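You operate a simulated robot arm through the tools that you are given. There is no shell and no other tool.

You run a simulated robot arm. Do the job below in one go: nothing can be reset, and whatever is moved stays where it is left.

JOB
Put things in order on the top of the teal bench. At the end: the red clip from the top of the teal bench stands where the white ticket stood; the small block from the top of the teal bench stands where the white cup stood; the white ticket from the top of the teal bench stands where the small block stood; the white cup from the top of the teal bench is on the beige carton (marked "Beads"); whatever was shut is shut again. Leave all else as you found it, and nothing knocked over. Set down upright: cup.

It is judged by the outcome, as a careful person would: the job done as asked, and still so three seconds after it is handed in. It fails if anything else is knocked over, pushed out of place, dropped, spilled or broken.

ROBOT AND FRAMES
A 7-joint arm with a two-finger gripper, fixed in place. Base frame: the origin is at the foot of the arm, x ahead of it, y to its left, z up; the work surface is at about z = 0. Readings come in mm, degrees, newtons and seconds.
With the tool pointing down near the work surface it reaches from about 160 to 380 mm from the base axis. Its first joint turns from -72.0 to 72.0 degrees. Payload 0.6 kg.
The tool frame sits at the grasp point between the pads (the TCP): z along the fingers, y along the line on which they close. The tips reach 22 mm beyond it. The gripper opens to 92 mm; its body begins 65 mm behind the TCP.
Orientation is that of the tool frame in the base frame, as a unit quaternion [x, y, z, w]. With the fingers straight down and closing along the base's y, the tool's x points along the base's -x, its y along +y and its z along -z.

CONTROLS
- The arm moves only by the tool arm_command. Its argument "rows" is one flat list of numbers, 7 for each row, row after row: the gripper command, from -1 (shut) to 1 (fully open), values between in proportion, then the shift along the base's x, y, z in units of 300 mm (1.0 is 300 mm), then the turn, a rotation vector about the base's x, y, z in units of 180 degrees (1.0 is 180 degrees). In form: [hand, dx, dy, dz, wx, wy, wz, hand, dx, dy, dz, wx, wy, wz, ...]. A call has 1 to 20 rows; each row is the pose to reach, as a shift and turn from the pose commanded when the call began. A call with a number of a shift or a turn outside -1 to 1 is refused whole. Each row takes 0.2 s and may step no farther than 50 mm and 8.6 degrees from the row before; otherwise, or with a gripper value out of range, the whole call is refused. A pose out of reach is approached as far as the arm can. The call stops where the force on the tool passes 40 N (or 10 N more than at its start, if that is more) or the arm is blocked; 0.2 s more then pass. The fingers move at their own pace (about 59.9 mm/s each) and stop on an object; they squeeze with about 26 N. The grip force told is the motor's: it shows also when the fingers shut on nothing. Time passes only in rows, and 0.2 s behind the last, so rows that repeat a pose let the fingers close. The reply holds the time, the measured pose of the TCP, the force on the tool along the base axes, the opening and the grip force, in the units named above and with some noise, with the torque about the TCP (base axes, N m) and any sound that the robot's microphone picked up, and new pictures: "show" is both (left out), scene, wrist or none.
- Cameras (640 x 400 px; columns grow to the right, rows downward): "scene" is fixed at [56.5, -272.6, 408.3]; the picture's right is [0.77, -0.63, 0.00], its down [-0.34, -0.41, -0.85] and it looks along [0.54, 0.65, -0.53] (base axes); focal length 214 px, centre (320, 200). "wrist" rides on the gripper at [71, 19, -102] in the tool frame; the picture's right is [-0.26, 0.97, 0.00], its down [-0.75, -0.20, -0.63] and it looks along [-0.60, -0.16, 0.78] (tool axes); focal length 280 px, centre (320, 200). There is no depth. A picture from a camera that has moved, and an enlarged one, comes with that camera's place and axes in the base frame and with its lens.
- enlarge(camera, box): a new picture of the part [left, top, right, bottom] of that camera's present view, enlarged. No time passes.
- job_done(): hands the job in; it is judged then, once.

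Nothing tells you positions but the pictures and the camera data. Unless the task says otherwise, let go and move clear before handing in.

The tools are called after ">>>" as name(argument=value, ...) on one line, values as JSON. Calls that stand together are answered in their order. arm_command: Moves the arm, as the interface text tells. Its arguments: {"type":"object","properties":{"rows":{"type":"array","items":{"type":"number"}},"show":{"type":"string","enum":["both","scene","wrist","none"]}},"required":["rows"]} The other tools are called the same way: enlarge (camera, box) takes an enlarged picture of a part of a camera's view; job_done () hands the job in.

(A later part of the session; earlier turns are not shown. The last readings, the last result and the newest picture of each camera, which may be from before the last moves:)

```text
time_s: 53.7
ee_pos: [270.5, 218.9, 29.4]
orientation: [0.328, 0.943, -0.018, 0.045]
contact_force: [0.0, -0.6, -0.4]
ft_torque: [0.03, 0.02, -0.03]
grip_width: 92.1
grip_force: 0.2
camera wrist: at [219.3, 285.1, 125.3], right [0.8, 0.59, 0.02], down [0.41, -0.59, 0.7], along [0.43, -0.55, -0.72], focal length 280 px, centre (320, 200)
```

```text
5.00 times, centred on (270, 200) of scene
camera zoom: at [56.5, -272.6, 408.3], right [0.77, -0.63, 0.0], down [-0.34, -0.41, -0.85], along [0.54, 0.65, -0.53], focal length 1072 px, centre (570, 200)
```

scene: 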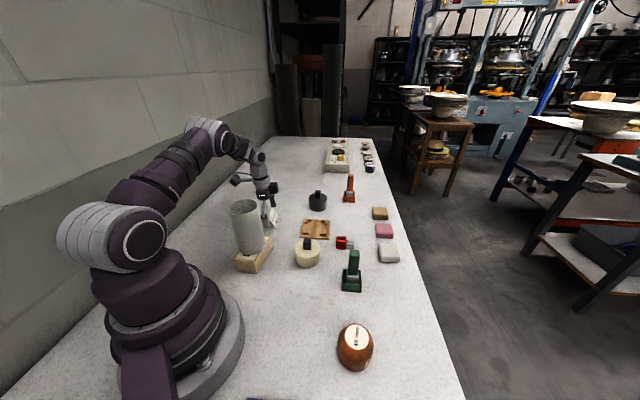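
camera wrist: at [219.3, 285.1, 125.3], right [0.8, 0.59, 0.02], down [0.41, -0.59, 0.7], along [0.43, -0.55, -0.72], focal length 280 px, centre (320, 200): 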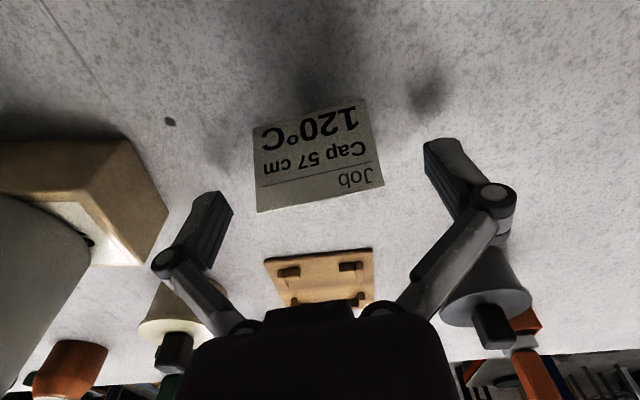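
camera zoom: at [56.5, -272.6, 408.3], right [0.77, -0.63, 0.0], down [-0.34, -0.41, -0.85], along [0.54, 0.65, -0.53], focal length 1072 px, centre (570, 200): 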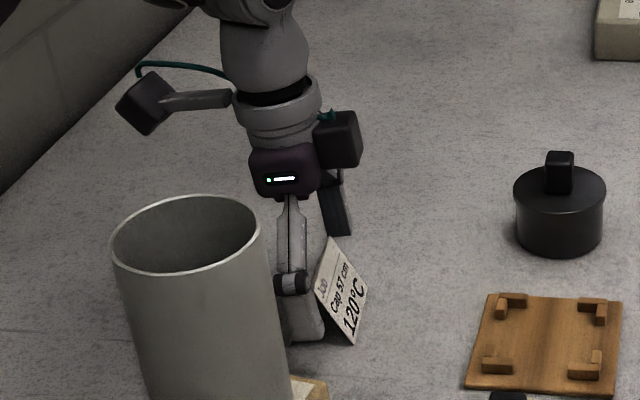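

The ticket sits squarely between the fingers. Lowering 3 mm more and closing on its ends.

>>> arm_command(rows=[1, 0, 0, -0.01, 0, 0, 0, 0.4, 0, 0, -0.01, 0, 0, 0, 0.2, 0, 0, -0.01, 0, 0, 0, -1, 0, 0, -0.01, 0, 0, 0, -1, 0, 0, -0.01, 0, 0, 0, -1, 0, 0, -0.01, 0, 0, 0], show="both")

>>> enlarge(camera="scene", box=[230, 160, 310, 240])

```text
time_s: 55.1
ee_pos: [269.9, 220.3, 26.8]
orientation: [0.329, 0.943, -0.018, 0.045]
contact_force: [0.0, 0.3, 4.3]
ft_torque: [0.01, 0.01, 0.01]
grip_width: 54.3
grip_force: 25.4
camera wrist: at [219.4, 285.0, 122.2], right [0.8, 0.59, 0.02], down [0.41, -0.59, 0.7], along [0.43, -0.55, -0.72], focal length 280 px, centre (320, 200)
```

scene: 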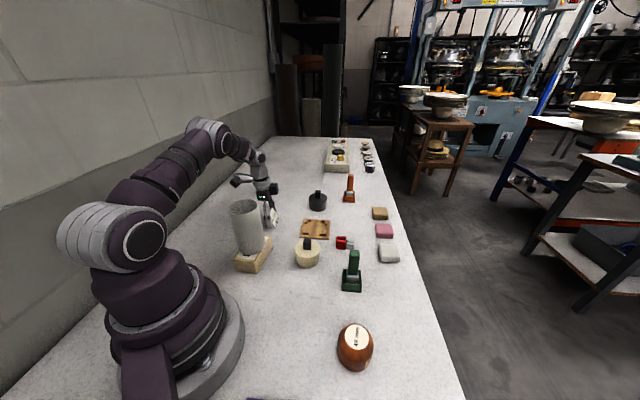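
wrist: 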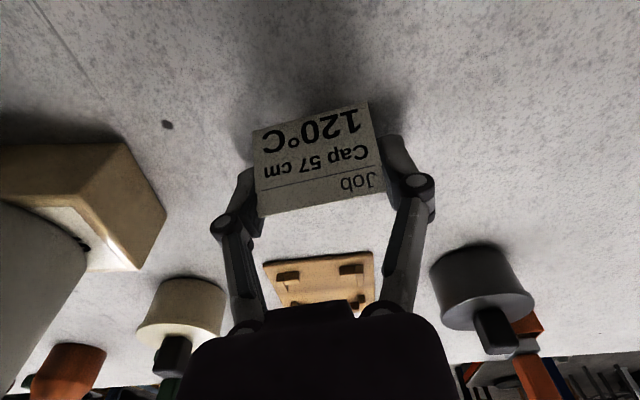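

```text
5.00 times, centred on (270, 200) of scene
camera zoom: at [56.5, -272.6, 408.3], right [0.77, -0.63, 0.0], down [-0.34, -0.41, -0.85], along [0.54, 0.65, -0.53], focal length 1072 px, centre (570, 200)
```

zoom: 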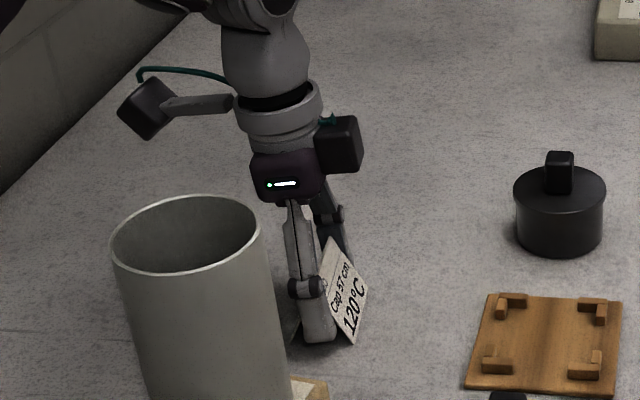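

Gripped at 54 mm without shifting it. Lifting to check.

>>> arm_command(rows=[-1, 0, 0, 0.01, 0, 0, 0, -1, 0, 0, 0.04, 0, 0, 0, -1, 0, 0, 0.1, 0, 0, 0, -1, 0, 0, 0.2, 0, 0, 0, -1, 0, 0, 0.3, 0, 0, 0, -1, 0, 0, 0.3, 0, 0, 0], show="both")

```text
time_s: 56.5
ee_pos: [269.3, 218.3, 115.9]
orientation: [0.329, 0.943, -0.018, 0.045]
contact_force: [0.6, 0.6, -1.3]
ft_torque: [-0.02, -0.03, 0.0]
grip_width: 53.8
grip_force: 26.2
camera wrist: at [218.9, 283.2, 211.0], right [0.8, 0.59, 0.02], down [0.41, -0.59, 0.7], along [0.43, -0.55, -0.72], focal length 280 px, centre (320, 200)
```

scene: 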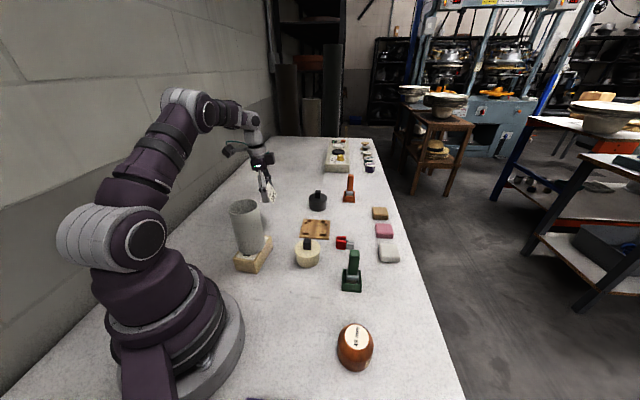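
wrist: 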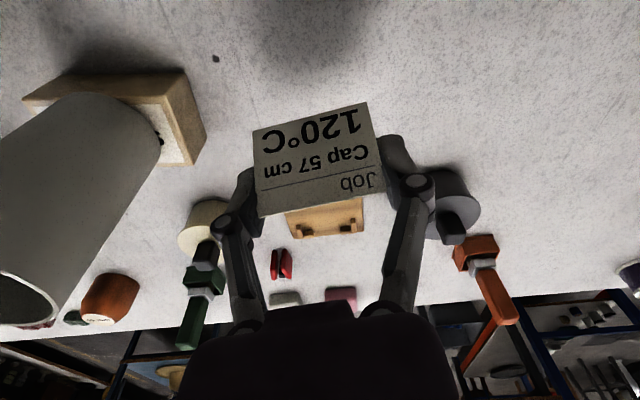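

The ticket is held securely and upright. I carry it at height in an arc toward the block's old place.

>>> arm_command(rows=[-1, 0.0, -0.02, 0.12, 0, 0, 0.01, -1, 0.02, -0.13, 0.22, 0, 0, 0.03, -1, 0.045, -0.26, 0.247, 0, 0, 0.05, -1, 0.07, -0.4, 0.247, 0, 0, 0.07, -1, 0.09, -0.53, 0.247, 0, 0, 0.09, -1, 0.103, -0.66, 0.247, 0, 0, 0.111, -1, 0.103, -0.66, 0.247, 0, 0, 0.111], show="scene")

```text
time_s: 58.1
ee_pos: [302.0, 20.5, 189.6]
orientation: [0.16, 0.986, -0.01, 0.049]
contact_force: [0.1, 0.5, -0.2]
ft_torque: [0.02, 0.0, 0.04]
grip_width: 53.8
grip_force: 26.3
```

scene: 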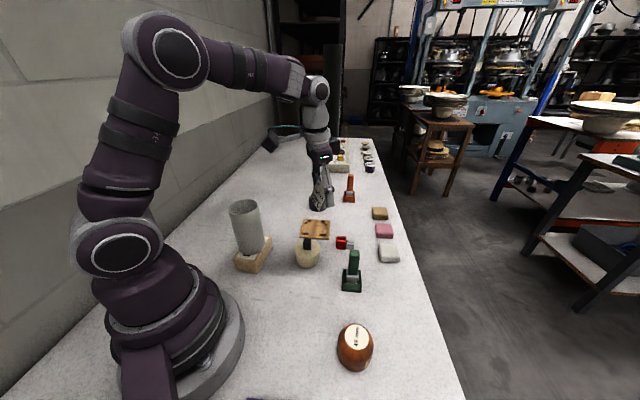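

Continuing to above the block's old place.

>>> arm_command(rows=[-1, 0.03, -0.11, 0, 0, 0, 0.02, -1, 0.06, -0.22, 0, 0, 0, 0.04, -1, 0.09, -0.33, -0.02, 0, 0, 0.06, -1, 0.12, -0.44, -0.08, 0, 0, 0.08, -1, 0.143, -0.535, -0.133, 0, 0, 0.102, -1, 0.143, -0.535, -0.133, 0, 0, 0.102, -1, 0.143, -0.535, -0.133, 0, 0, 0.102], show="both")

```text
time_s: 59.7
ee_pos: [343.9, -137.9, 152.8]
orientation: [0.001, 0.999, -0.002, 0.05]
contact_force: [0.0, -0.1, 0.1]
ft_torque: [-0.01, 0.01, -0.04]
grip_width: 53.6
grip_force: 26.1
camera wrist: at [263.9, -118.6, 248.0], right [0.26, 0.96, 0.02], down [0.69, -0.2, 0.7], along [0.68, -0.17, -0.72], focal length 280 px, centre (320, 200)
```

scene: 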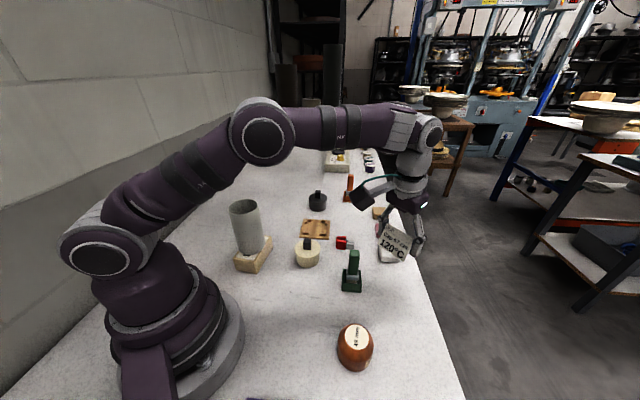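
wrist: 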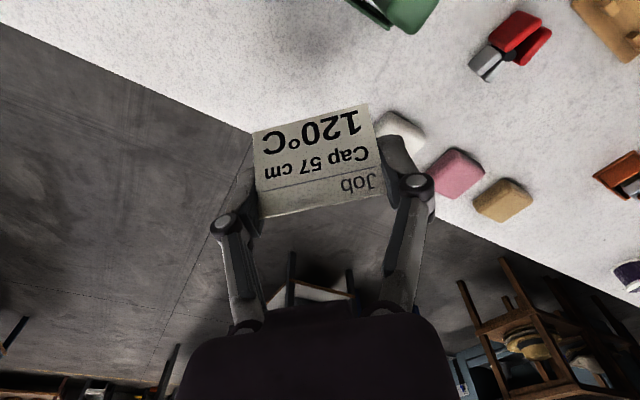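

Over the target area. Lowering toward (357.5, -150), stopping above the table to check.

>>> arm_command(rows=[-1, 0.012, -0.01, -0.1, 0, 0, 0, -1, 0.024, -0.02, -0.2, 0, 0, 0, -1, 0.036, -0.03, -0.29, 0, 0, 0, -1, 0.045, -0.04, -0.365, 0, 0, 0, -1, 0.045, -0.04, -0.38, 0, 0, 0, -1, 0.045, -0.04, -0.38, 0, 0, 0], show="both")

>>> enlarge(camera="scene", box=[330, 220, 450, 310])

```text
time_s: 61.1
ee_pos: [357.3, -150.7, 35.8]
orientation: [0.001, 0.999, -0.002, 0.049]
contact_force: [-0.3, 0.0, 0.4]
ft_torque: [0.0, 0.03, 0.0]
grip_width: 53.8
grip_force: 26.2
camera wrist: at [278.1, -131.1, 131.2], right [0.26, 0.96, 0.02], down [0.69, -0.2, 0.7], along [0.68, -0.17, -0.72], focal length 280 px, centre (320, 200)
```

scene: 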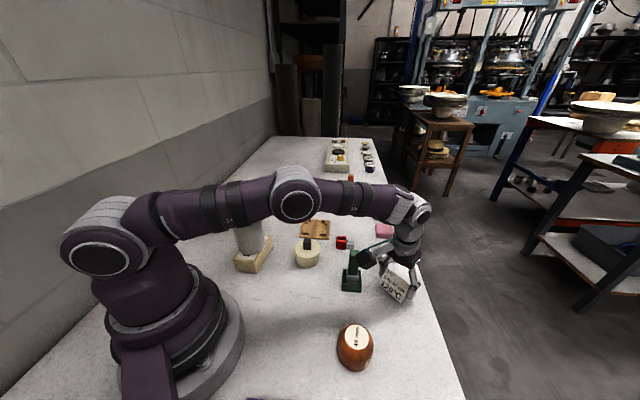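
wrist: 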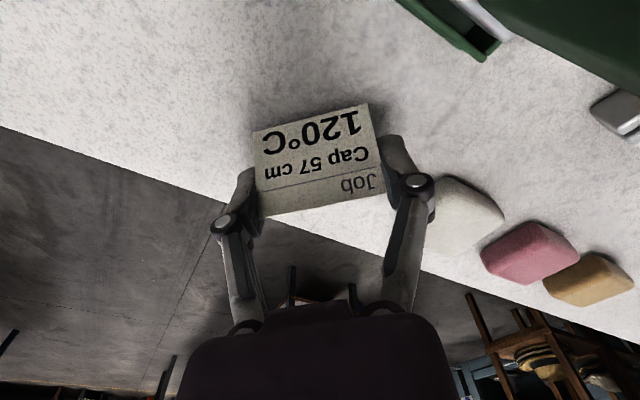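

```text
4.44 times, centred on (390, 265) of scene
camera zoom: at [56.5, -272.6, 408.3], right [0.77, -0.63, 0.0], down [-0.34, -0.41, -0.85], along [0.54, 0.65, -0.53], focal length 953 px, centre (9, -89)
```

zoom: 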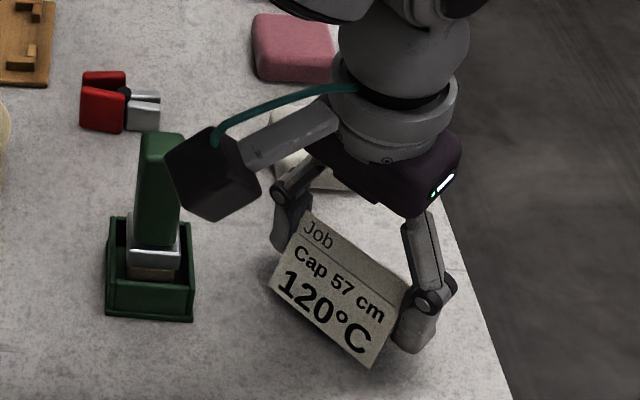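

The ticket is positioned over the old block spot. Lowering gently to contact.

>>> arm_command(rows=[-1, 0, 0, -0.012, 0, 0, 0, -1, 0, 0, -0.022, 0, 0, 0, -1, 0, 0, -0.022, 0, 0, 0], show="none")

>>> arm_command(rows=[-1, 0, 0, -0.005, 0, 0, 0, -1, 0, 0, -0.005, 0, 0, 0], show="none")

```text
time_s: 61.9
ee_pos: [357.0, -151.3, 29.0]
orientation: [0.001, 0.999, -0.002, 0.049]
contact_force: [0.3, 0.3, 0.4]
ft_torque: [0.01, 0.01, -0.01]
grip_width: 54.1
grip_force: 25.8
```

```text
time_s: 62.5
ee_pos: [357.3, -152.6, 27.1]
orientation: [0.001, 0.999, -0.002, 0.049]
contact_force: [-0.2, 0.7, 0.7]
ft_torque: [0.01, -0.01, 0.02]
grip_width: 53.9
grip_force: 26.0
```

>>> arm_command(rows=[-1, 0, 0.004, -0.004, 0, 0, 0, -1, 0, 0.004, -0.004, 0, 0, 0], show="none")

>>> arm_command(rows=[-1, 0, 0, -0.004, 0, 0, 0, -1, 0, 0, -0.004, 0, 0, 0], show="none")

```text
time_s: 63.1
ee_pos: [357.8, -150.7, 27.0]
orientation: [0.001, 0.999, -0.002, 0.049]
contact_force: [-0.3, -0.5, -0.2]
ft_torque: [0.01, -0.02, -0.01]
grip_width: 54.1
grip_force: 26.1
```

```text
time_s: 63.7
ee_pos: [359.1, -150.2, 26.3]
orientation: [0.001, 0.999, -0.002, 0.049]
contact_force: [0.8, 0.5, 13.0]
ft_torque: [0.14, 0.02, -0.01]
grip_width: 53.9
grip_force: 26.1
```

Contact with the table. Releasing the ticket.

>>> arm_command(rows=[-1, 0, 0, 0.002, 0, 0, 0, 0.3, 0, 0, 0.002, 0, 0, 0, 0.6, 0, 0, 0.002, 0, 0, 0, 1, 0, 0, 0.002, 0, 0, 0, 1, 0, 0, 0.002, 0, 0, 0], show="both")

>>> enlarge(camera="scene", box=[330, 220, 450, 310])

```text
time_s: 64.9
ee_pos: [357.7, -150.4, 26.3]
orientation: [0.001, 0.999, -0.001, 0.049]
contact_force: [-0.6, 0.2, -0.7]
ft_torque: [0.02, 0.02, 0.0]
grip_width: 92.0
grip_force: 0.1
camera wrist: at [277.4, -130.4, 121.7], right [0.26, 0.96, 0.02], down [0.69, -0.2, 0.7], along [0.68, -0.17, -0.72], focal length 280 px, centre (320, 200)
```

scene: 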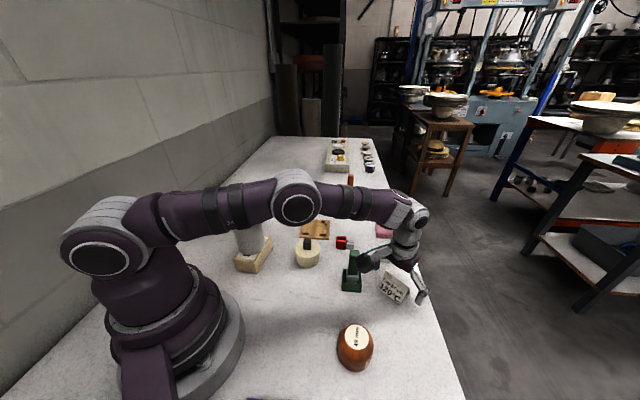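
wrist: 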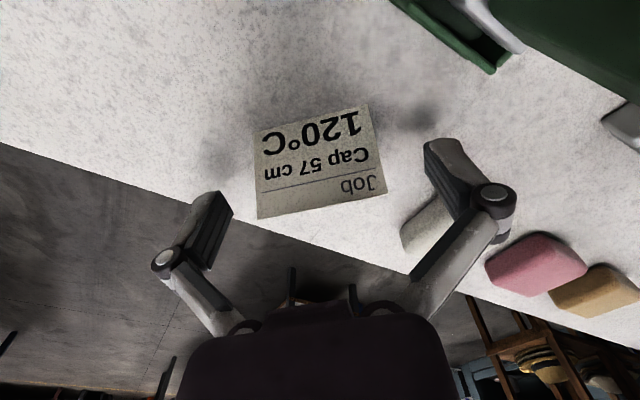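

```text
4.44 times, centred on (390, 265) of scene
camera zoom: at [56.5, -272.6, 408.3], right [0.77, -0.63, 0.0], down [-0.34, -0.41, -0.85], along [0.54, 0.65, -0.53], focal length 953 px, centre (9, -89)
```

zoom: 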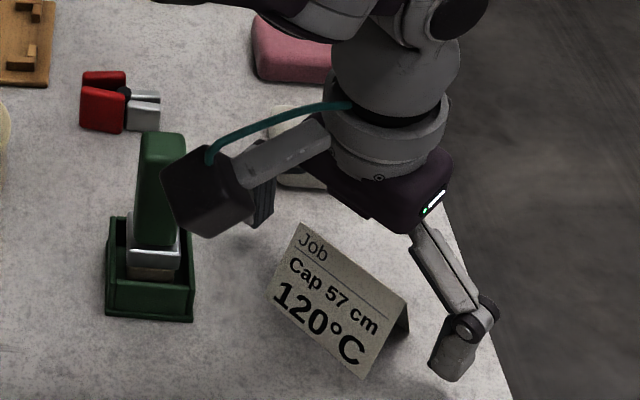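

The ticket stands upright at the block's old place. I rise straight up and straighten the tool.

>>> arm_command(rows=[1, 0, 0, 0.05, 0, 0, 0, 1, 0, 0, 0.15, 0, 0, 0, 1, -0.01, 0, 0.29, 0, 0, 0, 1, -0.04, 0.03, 0.41, 0, 0.014, 0, 1, -0.06, 0.07, 0.5, 0, 0.0278, 0, 1, -0.06, 0.07, 0.5, 0, 0.0278, 0], show="both")

>>> enlarge(camera="scene", box=[310, 210, 450, 310])

```text
time_s: 66.3
ee_pos: [336.5, -130.0, 175.6]
orientation: [0.001, 1.0, -0.002, 0.005]
contact_force: [-0.2, -1.1, -0.6]
ft_torque: [0.04, 0.03, -0.01]
grip_width: 91.9
grip_force: 0.0
camera wrist: at [265.2, -109.3, 277.9], right [0.26, 0.96, 0.0], down [0.75, -0.2, 0.63], along [0.61, -0.17, -0.77], focal length 280 px, centre (320, 200)
```

scene: 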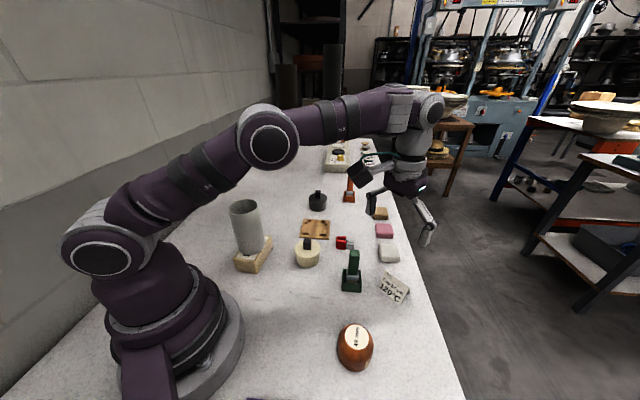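
wrist: 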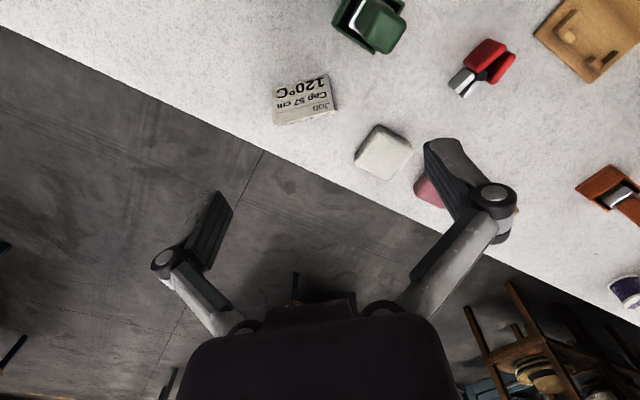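

```text
4.00 times, centred on (380, 260) of scene
camera zoom: at [56.5, -272.6, 408.3], right [0.77, -0.63, 0.0], down [-0.34, -0.41, -0.85], along [0.54, 0.65, -0.53], focal length 858 px, centre (80, -40)
```

zoom: 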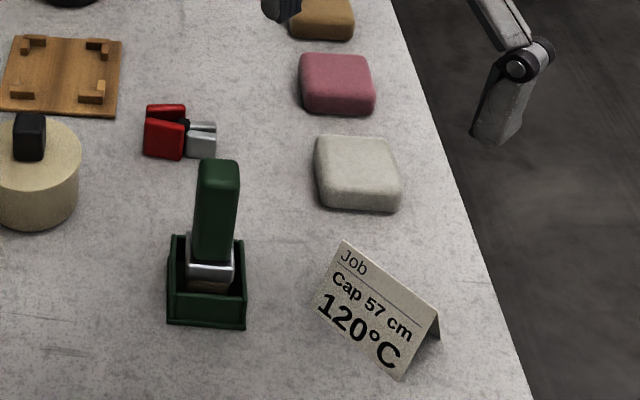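

Ticket stands well. Now moving above the red clip with the fingers turned across its handles.

>>> arm_command(rows=[1, 0.002, 0.06, 0.02, 0, 0, -0.04, 1, 0.004, 0.12, 0.03, 0, 0, -0.085, 1, 0.006, 0.18, 0.03, 0, 0, -0.13, 1, 0.008, 0.24, 0.03, 0, 0, -0.175, 1, 0.01, 0.3, 0.03, 0, 0, -0.22, 1, 0.01, 0.36, 0.03, 0, 0, -0.26, 1, 0.01, 0.43, 0.03, 0, 0, -0.3, 1, 0.01, 0.43, 0.03, 0, 0, -0.3], show="both")

>>> enlarge(camera="wrist", box=[260, 40, 420, 140])

>>> enlarge(camera="scene", box=[320, 220, 380, 260])

```text
time_s: 68.1
ee_pos: [341.9, -1.1, 187.4]
orientation: [0.456, 0.89, -0.004, 0.004]
contact_force: [0.5, -1.2, -0.2]
ft_torque: [-0.02, 0.02, 0.01]
grip_width: 91.8
grip_force: 0.1
camera wrist: at [316.3, 69.5, 288.6], right [0.94, 0.35, 0.0], down [0.27, -0.72, 0.63], along [0.22, -0.59, -0.77], focal length 280 px, centre (320, 200)
```

scene: 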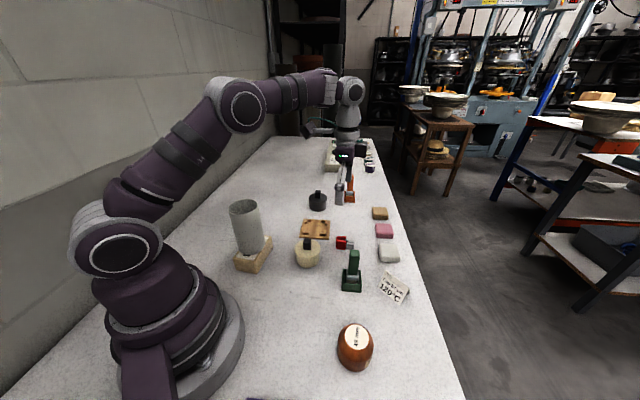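
wrist: 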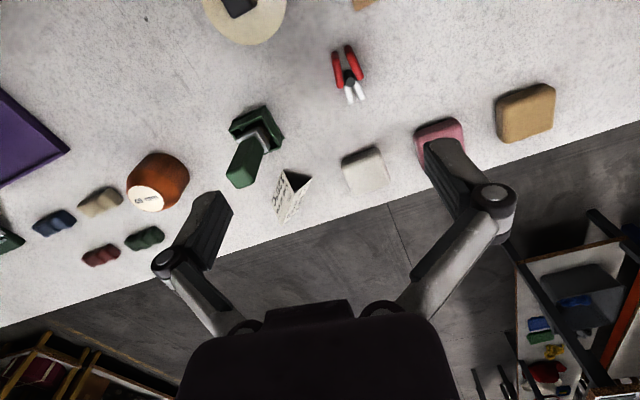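

```text
4.00 times, centred on (340, 90) of wrist
camera zoom: at [316.3, 69.5, 288.6], right [0.94, 0.35, 0.0], down [0.27, -0.72, 0.63], along [0.22, -0.59, -0.77], focal length 1122 px, centre (240, 640)
```

zoom: 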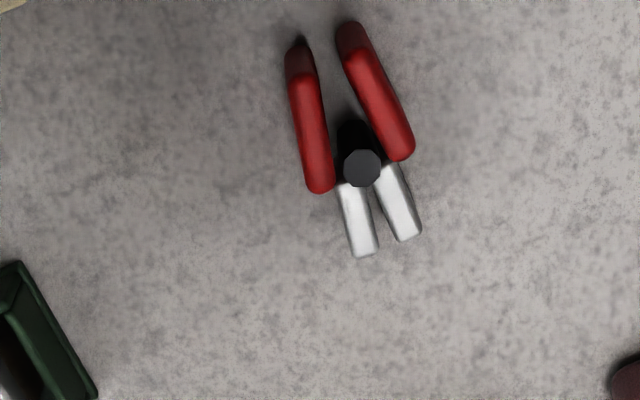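

```text
10.00 times, centred on (350, 240) of scene
camera zoom: at [56.5, -272.6, 408.3], right [0.77, -0.63, 0.0], down [-0.34, -0.41, -0.85], along [0.54, 0.65, -0.53], focal length 2145 px, centre (20, -200)
```

zoom: 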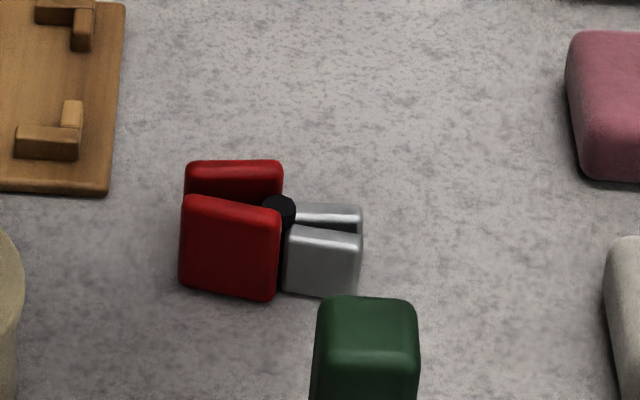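

The clip lies with its axis at about -48°, handles toward (352, 26), jaws toward (384, -10), pivot near (369, 6). I align across the handles and go lower to check.

>>> arm_command(rows=[1, 0.03, 0.012, -0.08, 0, 0, 0.012, 1, 0.06, 0.024, -0.17, 0, 0, 0.024, 1, 0.082, 0.034, -0.26, 0, 0, 0.035, 1, 0.082, 0.034, -0.33, 0, 0, 0.035, 1, 0.082, 0.034, -0.33, 0, 0, 0.035, 1, 0.082, 0.034, -0.33, 0, 0, 0.035], show="both")

>>> enlarge(camera="wrist", box=[220, 60, 420, 185])

```text
time_s: 69.5
ee_pos: [365.9, 8.9, 87.4]
orientation: [0.405, 0.914, -0.004, 0.004]
contact_force: [0.7, 0.5, -0.2]
ft_torque: [0.0, 0.02, 0.02]
grip_width: 91.9
grip_force: 0.0
camera wrist: at [333.3, 76.3, 189.5], right [0.89, 0.45, 0.0], down [0.35, -0.69, 0.63], along [0.29, -0.57, -0.77], focal length 280 px, centre (320, 200)
```

scene: 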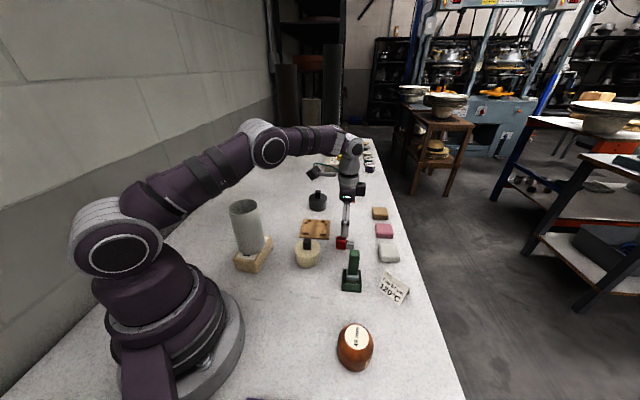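
wrist: 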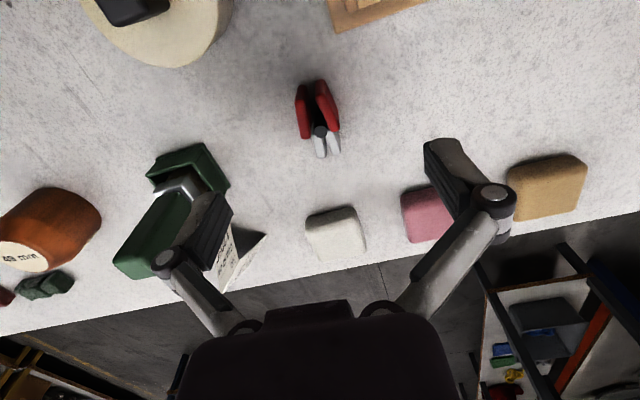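

```text
3.20 times, centred on (320, 122) of wrist
camera zoom: at [333.3, 76.3, 189.5], right [0.89, 0.45, 0.0], down [0.35, -0.69, 0.63], along [0.29, -0.57, -0.77], focal length 897 px, centre (320, 448)
```

zoom: 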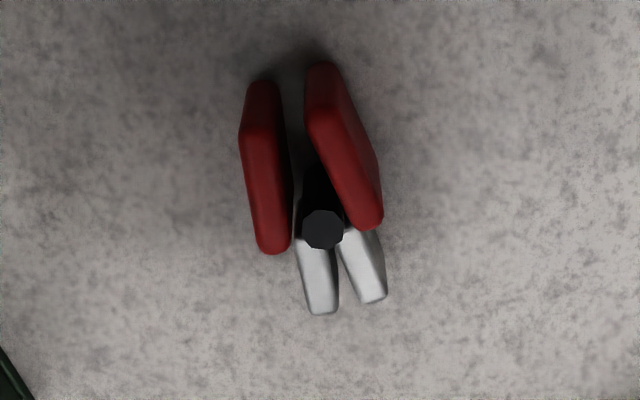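

Aligned on the clip's axis. Descending to grasp height with a 2 mm shift toward the pivot.

>>> arm_command(rows=[1, 0.005, -0.005, -0.07, 0, 0, 0, 1, 0.005, -0.005, -0.14, 0, 0, 0, 1, 0.005, -0.005, -0.19, 0, 0, 0, 1, 0.005, -0.005, -0.205, 0, 0, 0, 1, 0.005, -0.005, -0.205, 0, 0, 0], show="both")

>>> enlarge(camera="scene", box=[290, 190, 410, 280])

```text
time_s: 70.7
ee_pos: [366.2, 9.4, 24.2]
orientation: [0.405, 0.914, -0.003, 0.003]
contact_force: [1.1, -0.1, 0.7]
ft_torque: [0.0, 0.02, 0.03]
grip_width: 92.0
grip_force: 0.1
camera wrist: at [333.2, 75.0, 126.9], right [0.89, 0.45, 0.0], down [0.35, -0.69, 0.63], along [0.29, -0.57, -0.77], focal length 280 px, centre (320, 200)
```

scene: 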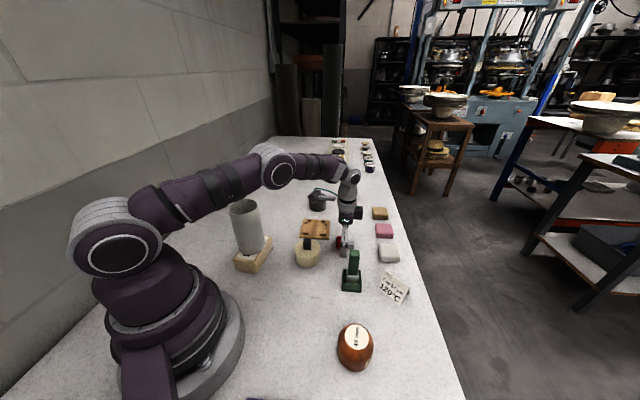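
wrist: 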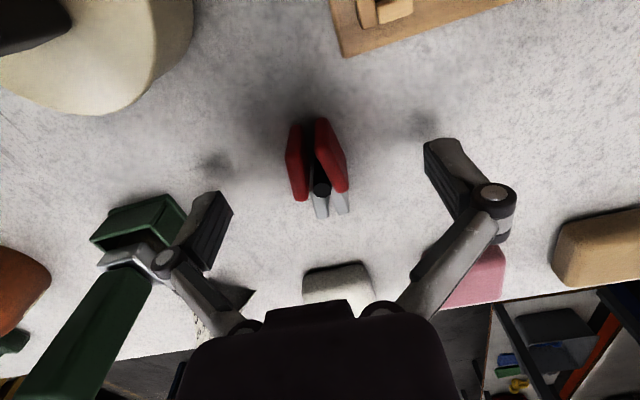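

```text
4.44 times, centred on (350, 235) of scene
camera zoom: at [56.5, -272.6, 408.3], right [0.77, -0.63, 0.0], down [-0.34, -0.41, -0.85], along [0.54, 0.65, -0.53], focal length 953 px, centre (187, 44)
```

zoom: 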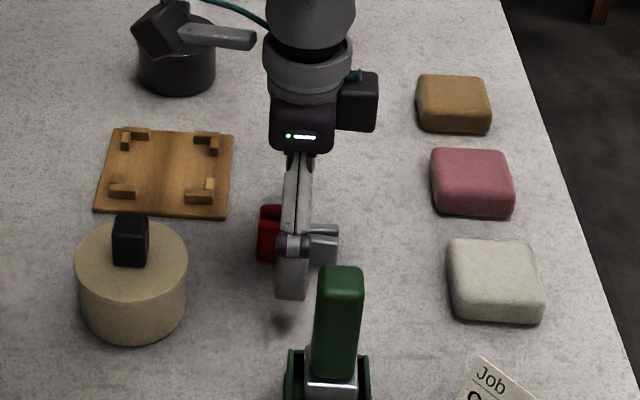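

The pads straddle the wide part of the clip's handles. Closing.

>>> arm_command(rows=[0.3, 0, 0, 0.002, 0, 0, 0, 0, 0, 0, 0.002, 0, 0, 0, -0.25, 0, 0, 0.002, 0, 0, 0, -0.4, 0, 0, 0.002, 0, 0, 0, -1, 0, 0, 0.002, 0, 0, 0, -1, 0, 0, 0.002, 0, 0, 0, -1, 0, 0, 0.002, 0, 0, 0, -1, 0, 0, 0.002, 0, 0, 0], show="both")

>>> enlarge(camera="scene", box=[290, 190, 410, 280])

>>> enlarge(camera="wrist", box=[220, 90, 420, 215])

```text
time_s: 72.5
ee_pos: [366.4, 7.2, 25.6]
orientation: [0.405, 0.914, -0.004, 0.003]
contact_force: [0.8, 0.3, 1.7]
ft_torque: [0.0, -0.01, 0.01]
grip_width: 23.2
grip_force: 26.4
camera wrist: at [333.3, 75.0, 128.0], right [0.89, 0.45, 0.0], down [0.35, -0.69, 0.63], along [0.29, -0.57, -0.77], focal length 280 px, centre (320, 200)
```

scene: 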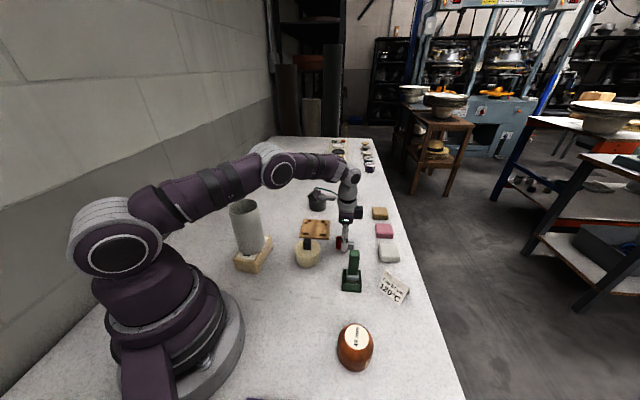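
wrist: 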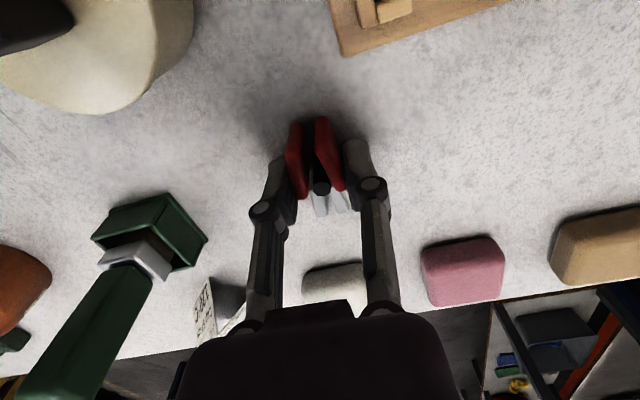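

```text
4.44 times, centred on (350, 235) of scene
camera zoom: at [56.5, -272.6, 408.3], right [0.77, -0.63, 0.0], down [-0.34, -0.41, -0.85], along [0.54, 0.65, -0.53], focal length 953 px, centre (187, 44)
```

zoom: 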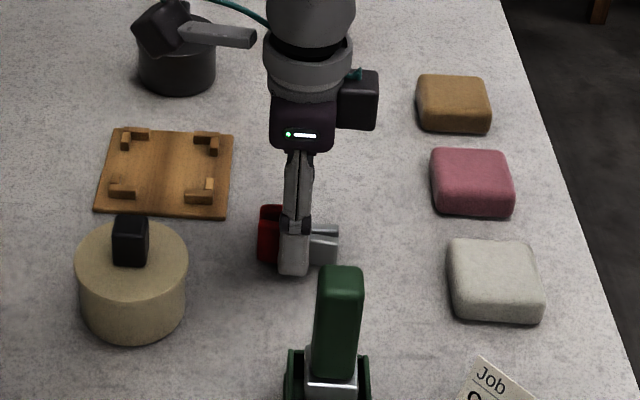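

```text
3.20 times, centred on (320, 152) of wrist
camera zoom: at [333.3, 75.0, 128.0], right [0.89, 0.45, 0.0], down [0.35, -0.69, 0.63], along [0.29, -0.57, -0.77], focal length 897 px, centre (320, 352)
```

zoom: 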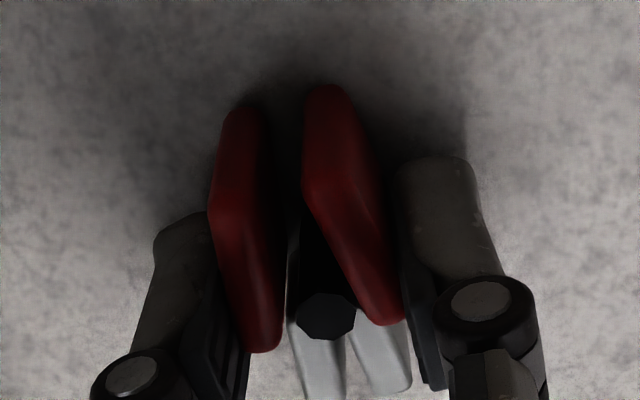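

Gripped at 23 mm. Lifting slightly to check the clip comes with it, level.

>>> arm_command(rows=[-1, 0, 0, 0.01, 0, 0, 0, -1, 0, 0, 0.03, 0, 0, 0, -1, 0, 0, 0.07, 0, 0, 0, -1, 0, 0, 0.12, 0, 0, 0, -1, 0, 0, 0.12, 0, 0, 0], show="both")

>>> enlarge(camera="scene", box=[300, 190, 390, 260])

>>> enlarge(camera="wrist", box=[220, 90, 420, 215])

```text
time_s: 73.7
ee_pos: [367.8, 6.4, 62.3]
orientation: [0.406, 0.914, -0.004, 0.004]
contact_force: [-0.8, -0.8, -0.9]
ft_torque: [-0.01, 0.0, 0.0]
grip_width: 22.7
grip_force: 26.2
camera wrist: at [334.4, 74.2, 163.9], right [0.89, 0.45, 0.0], down [0.35, -0.69, 0.63], along [0.29, -0.57, -0.77], focal length 280 px, centre (320, 200)
```

scene: 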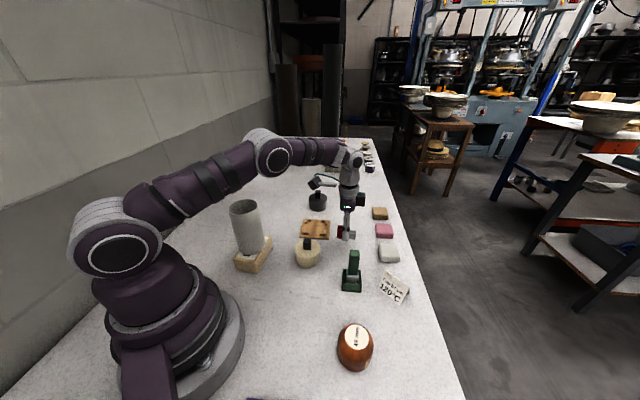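
wrist: 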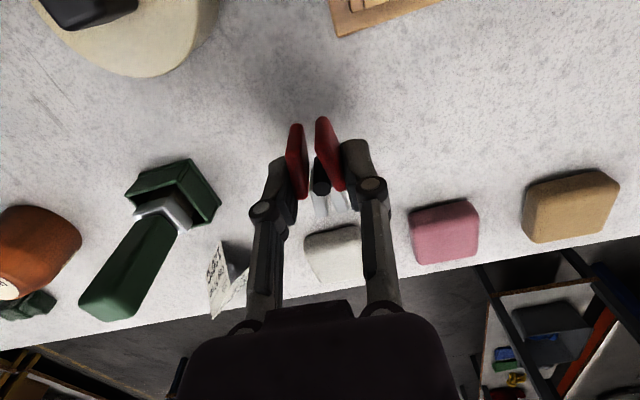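

```text
5.71 times, centred on (345, 225) of scene
camera zoom: at [56.5, -272.6, 408.3], right [0.77, -0.63, 0.0], down [-0.34, -0.41, -0.85], along [0.54, 0.65, -0.53], focal length 1226 px, centre (177, 57)
```

zoom: 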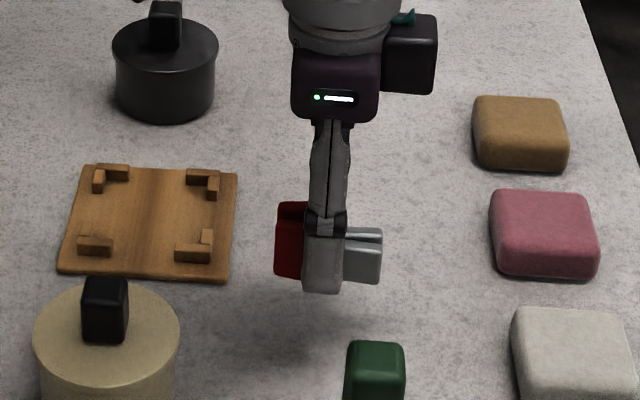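

```text
3.20 times, centred on (320, 152) of wrist
camera zoom: at [334.4, 74.2, 163.9], right [0.89, 0.45, 0.0], down [0.35, -0.69, 0.63], along [0.29, -0.57, -0.77], focal length 897 px, centre (320, 352)
```

zoom: 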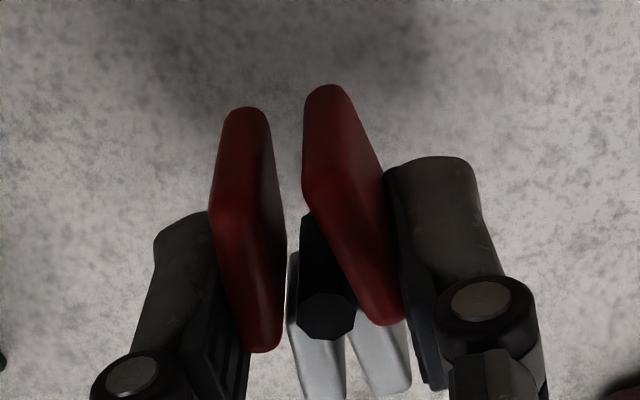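

The clip is held level with no slip. I carry it to above the ticket's old place, (270, 219.5).

>>> arm_command(rows=[-1, -0.02, 0, 0.1, 0, 0, 0, -1, -0.04, 0.03, 0.22, 0, 0, 0.02, -1, -0.06, 0.12, 0.32, 0, 0, 0.05, -1, -0.1, 0.24, 0.35, 0, 0, 0.08, -1, -0.15, 0.36, 0.35, 0, 0, 0.11, -1, -0.21, 0.48, 0.35, 0, 0, 0.14, -1, -0.27, 0.6, 0.35, 0, 0, 0.18, -1, -0.34, 0.712, 0.33, 0, 0, 0.222, -1, -0.34, 0.712, 0.33, 0, 0, 0.222, -1, -0.34, 0.712, 0.33, 0, 0, 0.222], show="both")

```text
time_s: 75.9
ee_pos: [265.0, 222.8, 159.1]
orientation: [0.067, 0.998, -0.002, 0.006]
contact_force: [0.2, 0.3, -1.0]
ft_torque: [-0.01, -0.02, 0.0]
grip_width: 22.7
grip_force: 26.2
camera wrist: at [197.4, 251.8, 262.1], right [0.39, 0.92, 0.0], down [0.71, -0.3, 0.63], along [0.58, -0.25, -0.77], focal length 280 px, centre (320, 200)
```

scene: 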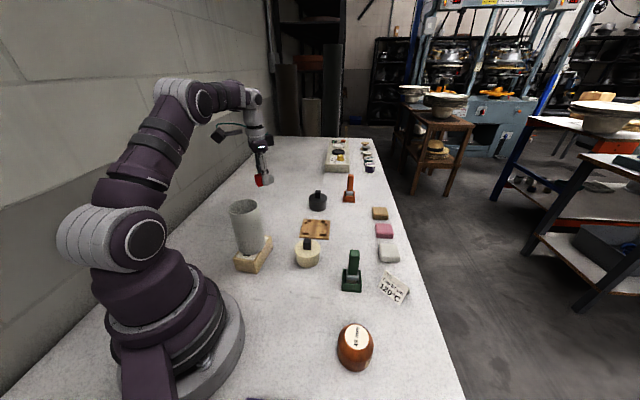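
wrist: 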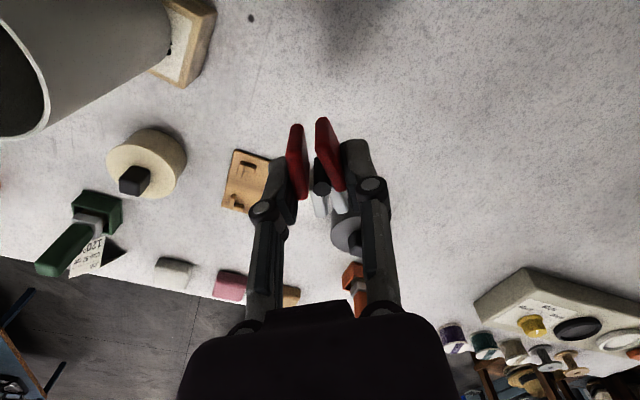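

Above the ticket's old place. Lowering to just above the table.

>>> arm_command(rows=[-1, 0.003, -0.008, -0.1, 0, 0, 0, -1, 0.003, -0.008, -0.2, 0, 0, 0, -1, 0.003, -0.008, -0.3, 0, 0, 0, -1, 0.003, -0.008, -0.39, 0, 0, 0, -1, 0.003, -0.008, -0.42, 0, 0, 0, -1, 0.003, -0.008, -0.42, 0, 0, 0, -1, 0.003, -0.008, -0.42, 0, 0, 0], show="both")

>>> enlarge(camera="scene", box=[230, 170, 310, 240])

```text
time_s: 77.5
ee_pos: [268.0, 218.8, 35.4]
orientation: [0.069, 0.998, -0.002, 0.004]
contact_force: [-0.3, 0.4, -0.8]
ft_torque: [0.02, 0.0, 0.0]
grip_width: 22.8
grip_force: 26.1
camera wrist: at [200.0, 249.0, 136.6], right [0.39, 0.92, 0.0], down [0.71, -0.3, 0.63], along [0.58, -0.25, -0.77], focal length 280 px, centre (320, 200)
```

scene: 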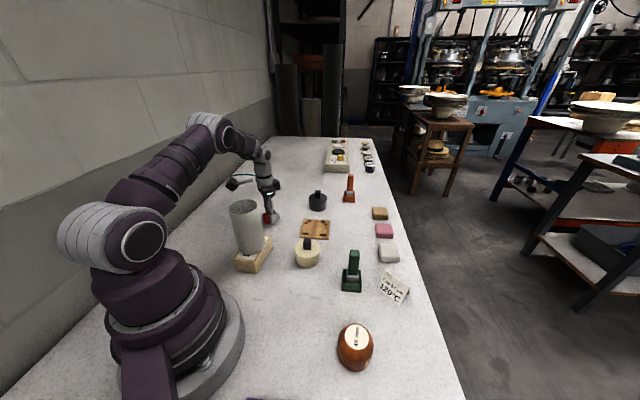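
wrist: 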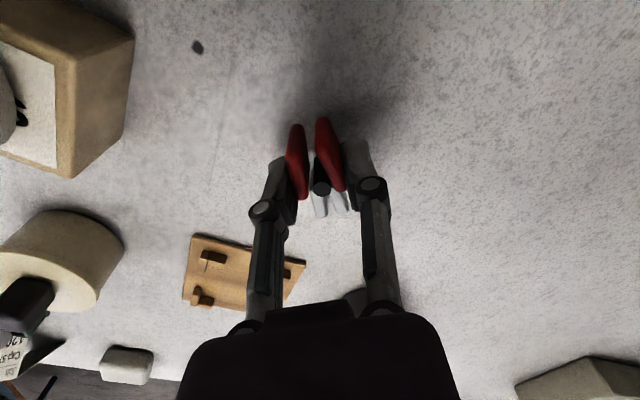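

```text
5.71 times, centred on (270, 205) of scene
camera zoom: at [56.5, -272.6, 408.3], right [0.77, -0.63, 0.0], down [-0.34, -0.41, -0.85], along [0.54, 0.65, -0.53], focal length 1226 px, centre (606, 171)
```

zoom: 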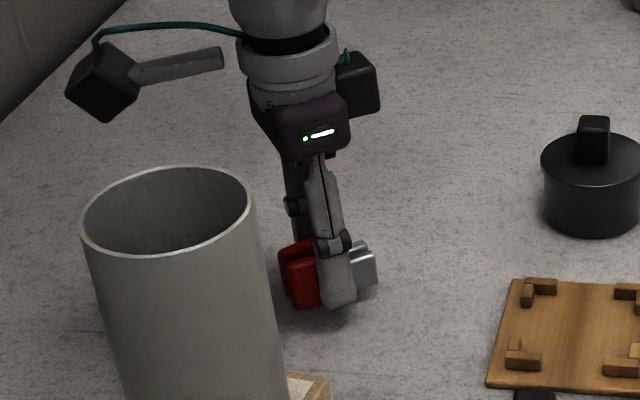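

Lowering the last millimetres to contact.

>>> arm_command(rows=[-1, -0.002, 0.002, -0.012, 0, 0, 0, -1, -0.002, 0.002, -0.024, 0, 0, 0, -1, -0.002, 0.002, -0.024, 0, 0, 0], show="none")

>>> arm_command(rows=[-1, 0, 0, -0.005, 0, 0, 0, -1, 0, 0, -0.005, 0, 0, 0], show="none")

```text
time_s: 78.3
ee_pos: [267.1, 219.5, 27.2]
orientation: [0.069, 0.998, -0.002, 0.005]
contact_force: [-0.1, 0.4, -0.2]
ft_torque: [0.01, 0.01, 0.0]
grip_width: 22.7
grip_force: 26.1
```

```text
time_s: 78.9
ee_pos: [266.6, 220.2, 25.3]
orientation: [0.068, 0.998, -0.002, 0.005]
contact_force: [1.0, 0.3, 2.4]
ft_torque: [0.05, 0.05, 0.01]
grip_width: 22.8
grip_force: 26.2
```

>>> arm_command(rows=[-1, 0, 0, -0.002, 0, 0, 0, -1, 0, 0, -0.002, 0, 0, 0], show="none")

```text
time_s: 79.5
ee_pos: [266.5, 220.5, 26.0]
orientation: [0.069, 0.998, -0.001, 0.006]
contact_force: [-2.3, -5.0, 17.2]
ft_torque: [-0.06, 0.13, 0.02]
grip_width: 22.8
grip_force: 26.2
```

Contact confirmed; releasing the clip.

>>> arm_command(rows=[-1, 0, 0, 0.001, 0, 0, 0, -0.3, 0, 0, 0.001, 0, 0, 0, 0, 0, 0, 0.001, 0, 0, 0, 0.5, 0, 0, 0.001, 0, 0, 0, 0.5, 0, 0, 0.001, 0, 0, 0], show="both")

>>> enlarge(camera="wrist", box=[220, 90, 420, 215])

>>> enlarge(camera="scene", box=[230, 170, 310, 240])

```text
time_s: 80.7
ee_pos: [266.6, 221.4, 26.7]
orientation: [0.069, 0.998, -0.001, 0.005]
contact_force: [-0.5, 0.4, -0.4]
ft_torque: [0.02, -0.01, -0.02]
grip_width: 69.3
grip_force: 0.2
camera wrist: at [198.6, 250.3, 128.4], right [0.39, 0.92, 0.0], down [0.71, -0.3, 0.63], along [0.58, -0.25, -0.77], focal length 280 px, centre (320, 200)
```

scene: 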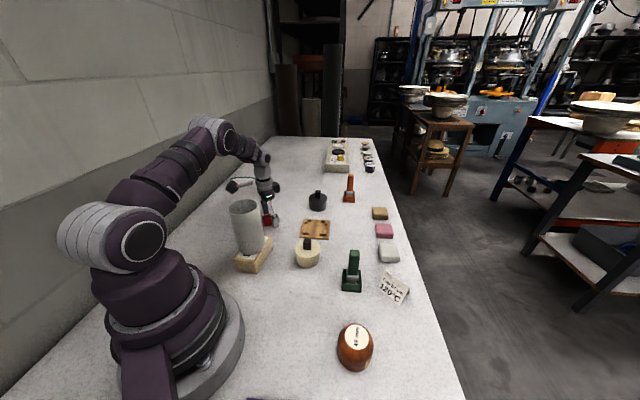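
wrist: 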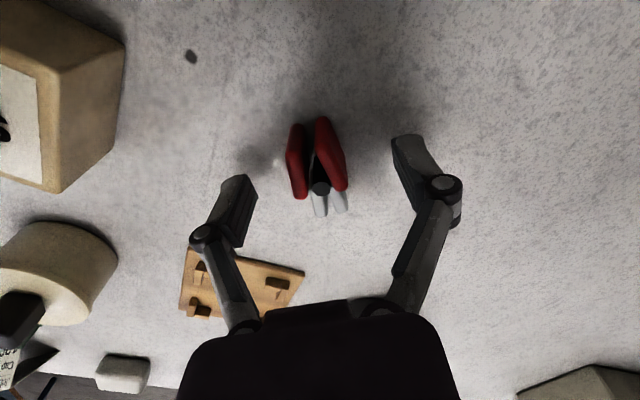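

```text
3.20 times, centred on (320, 152) of wrist
camera zoom: at [198.6, 250.3, 128.4], right [0.39, 0.92, 0.0], down [0.71, -0.3, 0.63], along [0.58, -0.25, -0.77], focal length 897 px, centre (320, 352)
```

zoom: 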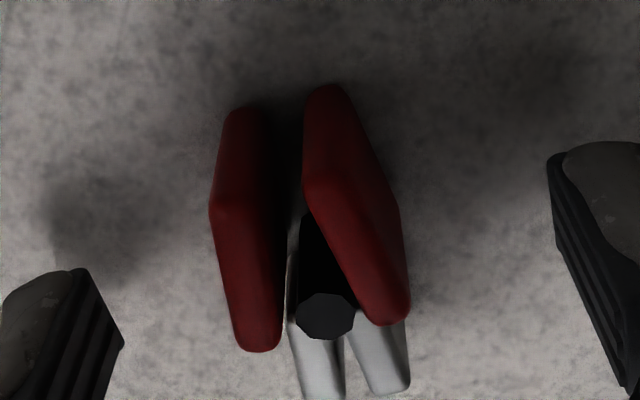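

```text
5.71 times, centred on (270, 205) of scene
camera zoom: at [56.5, -272.6, 408.3], right [0.77, -0.63, 0.0], down [-0.34, -0.41, -0.85], along [0.54, 0.65, -0.53], focal length 1226 px, centre (606, 171)
```

zoom: 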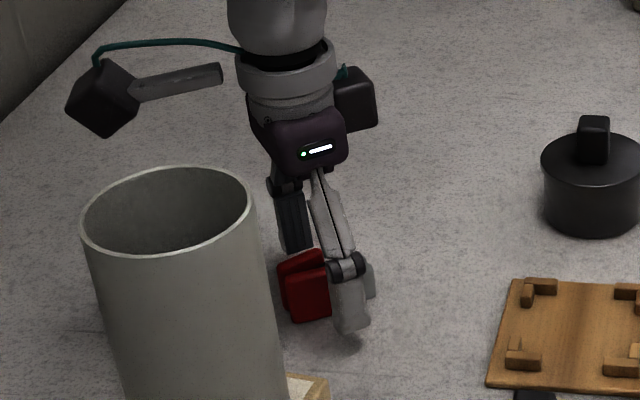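

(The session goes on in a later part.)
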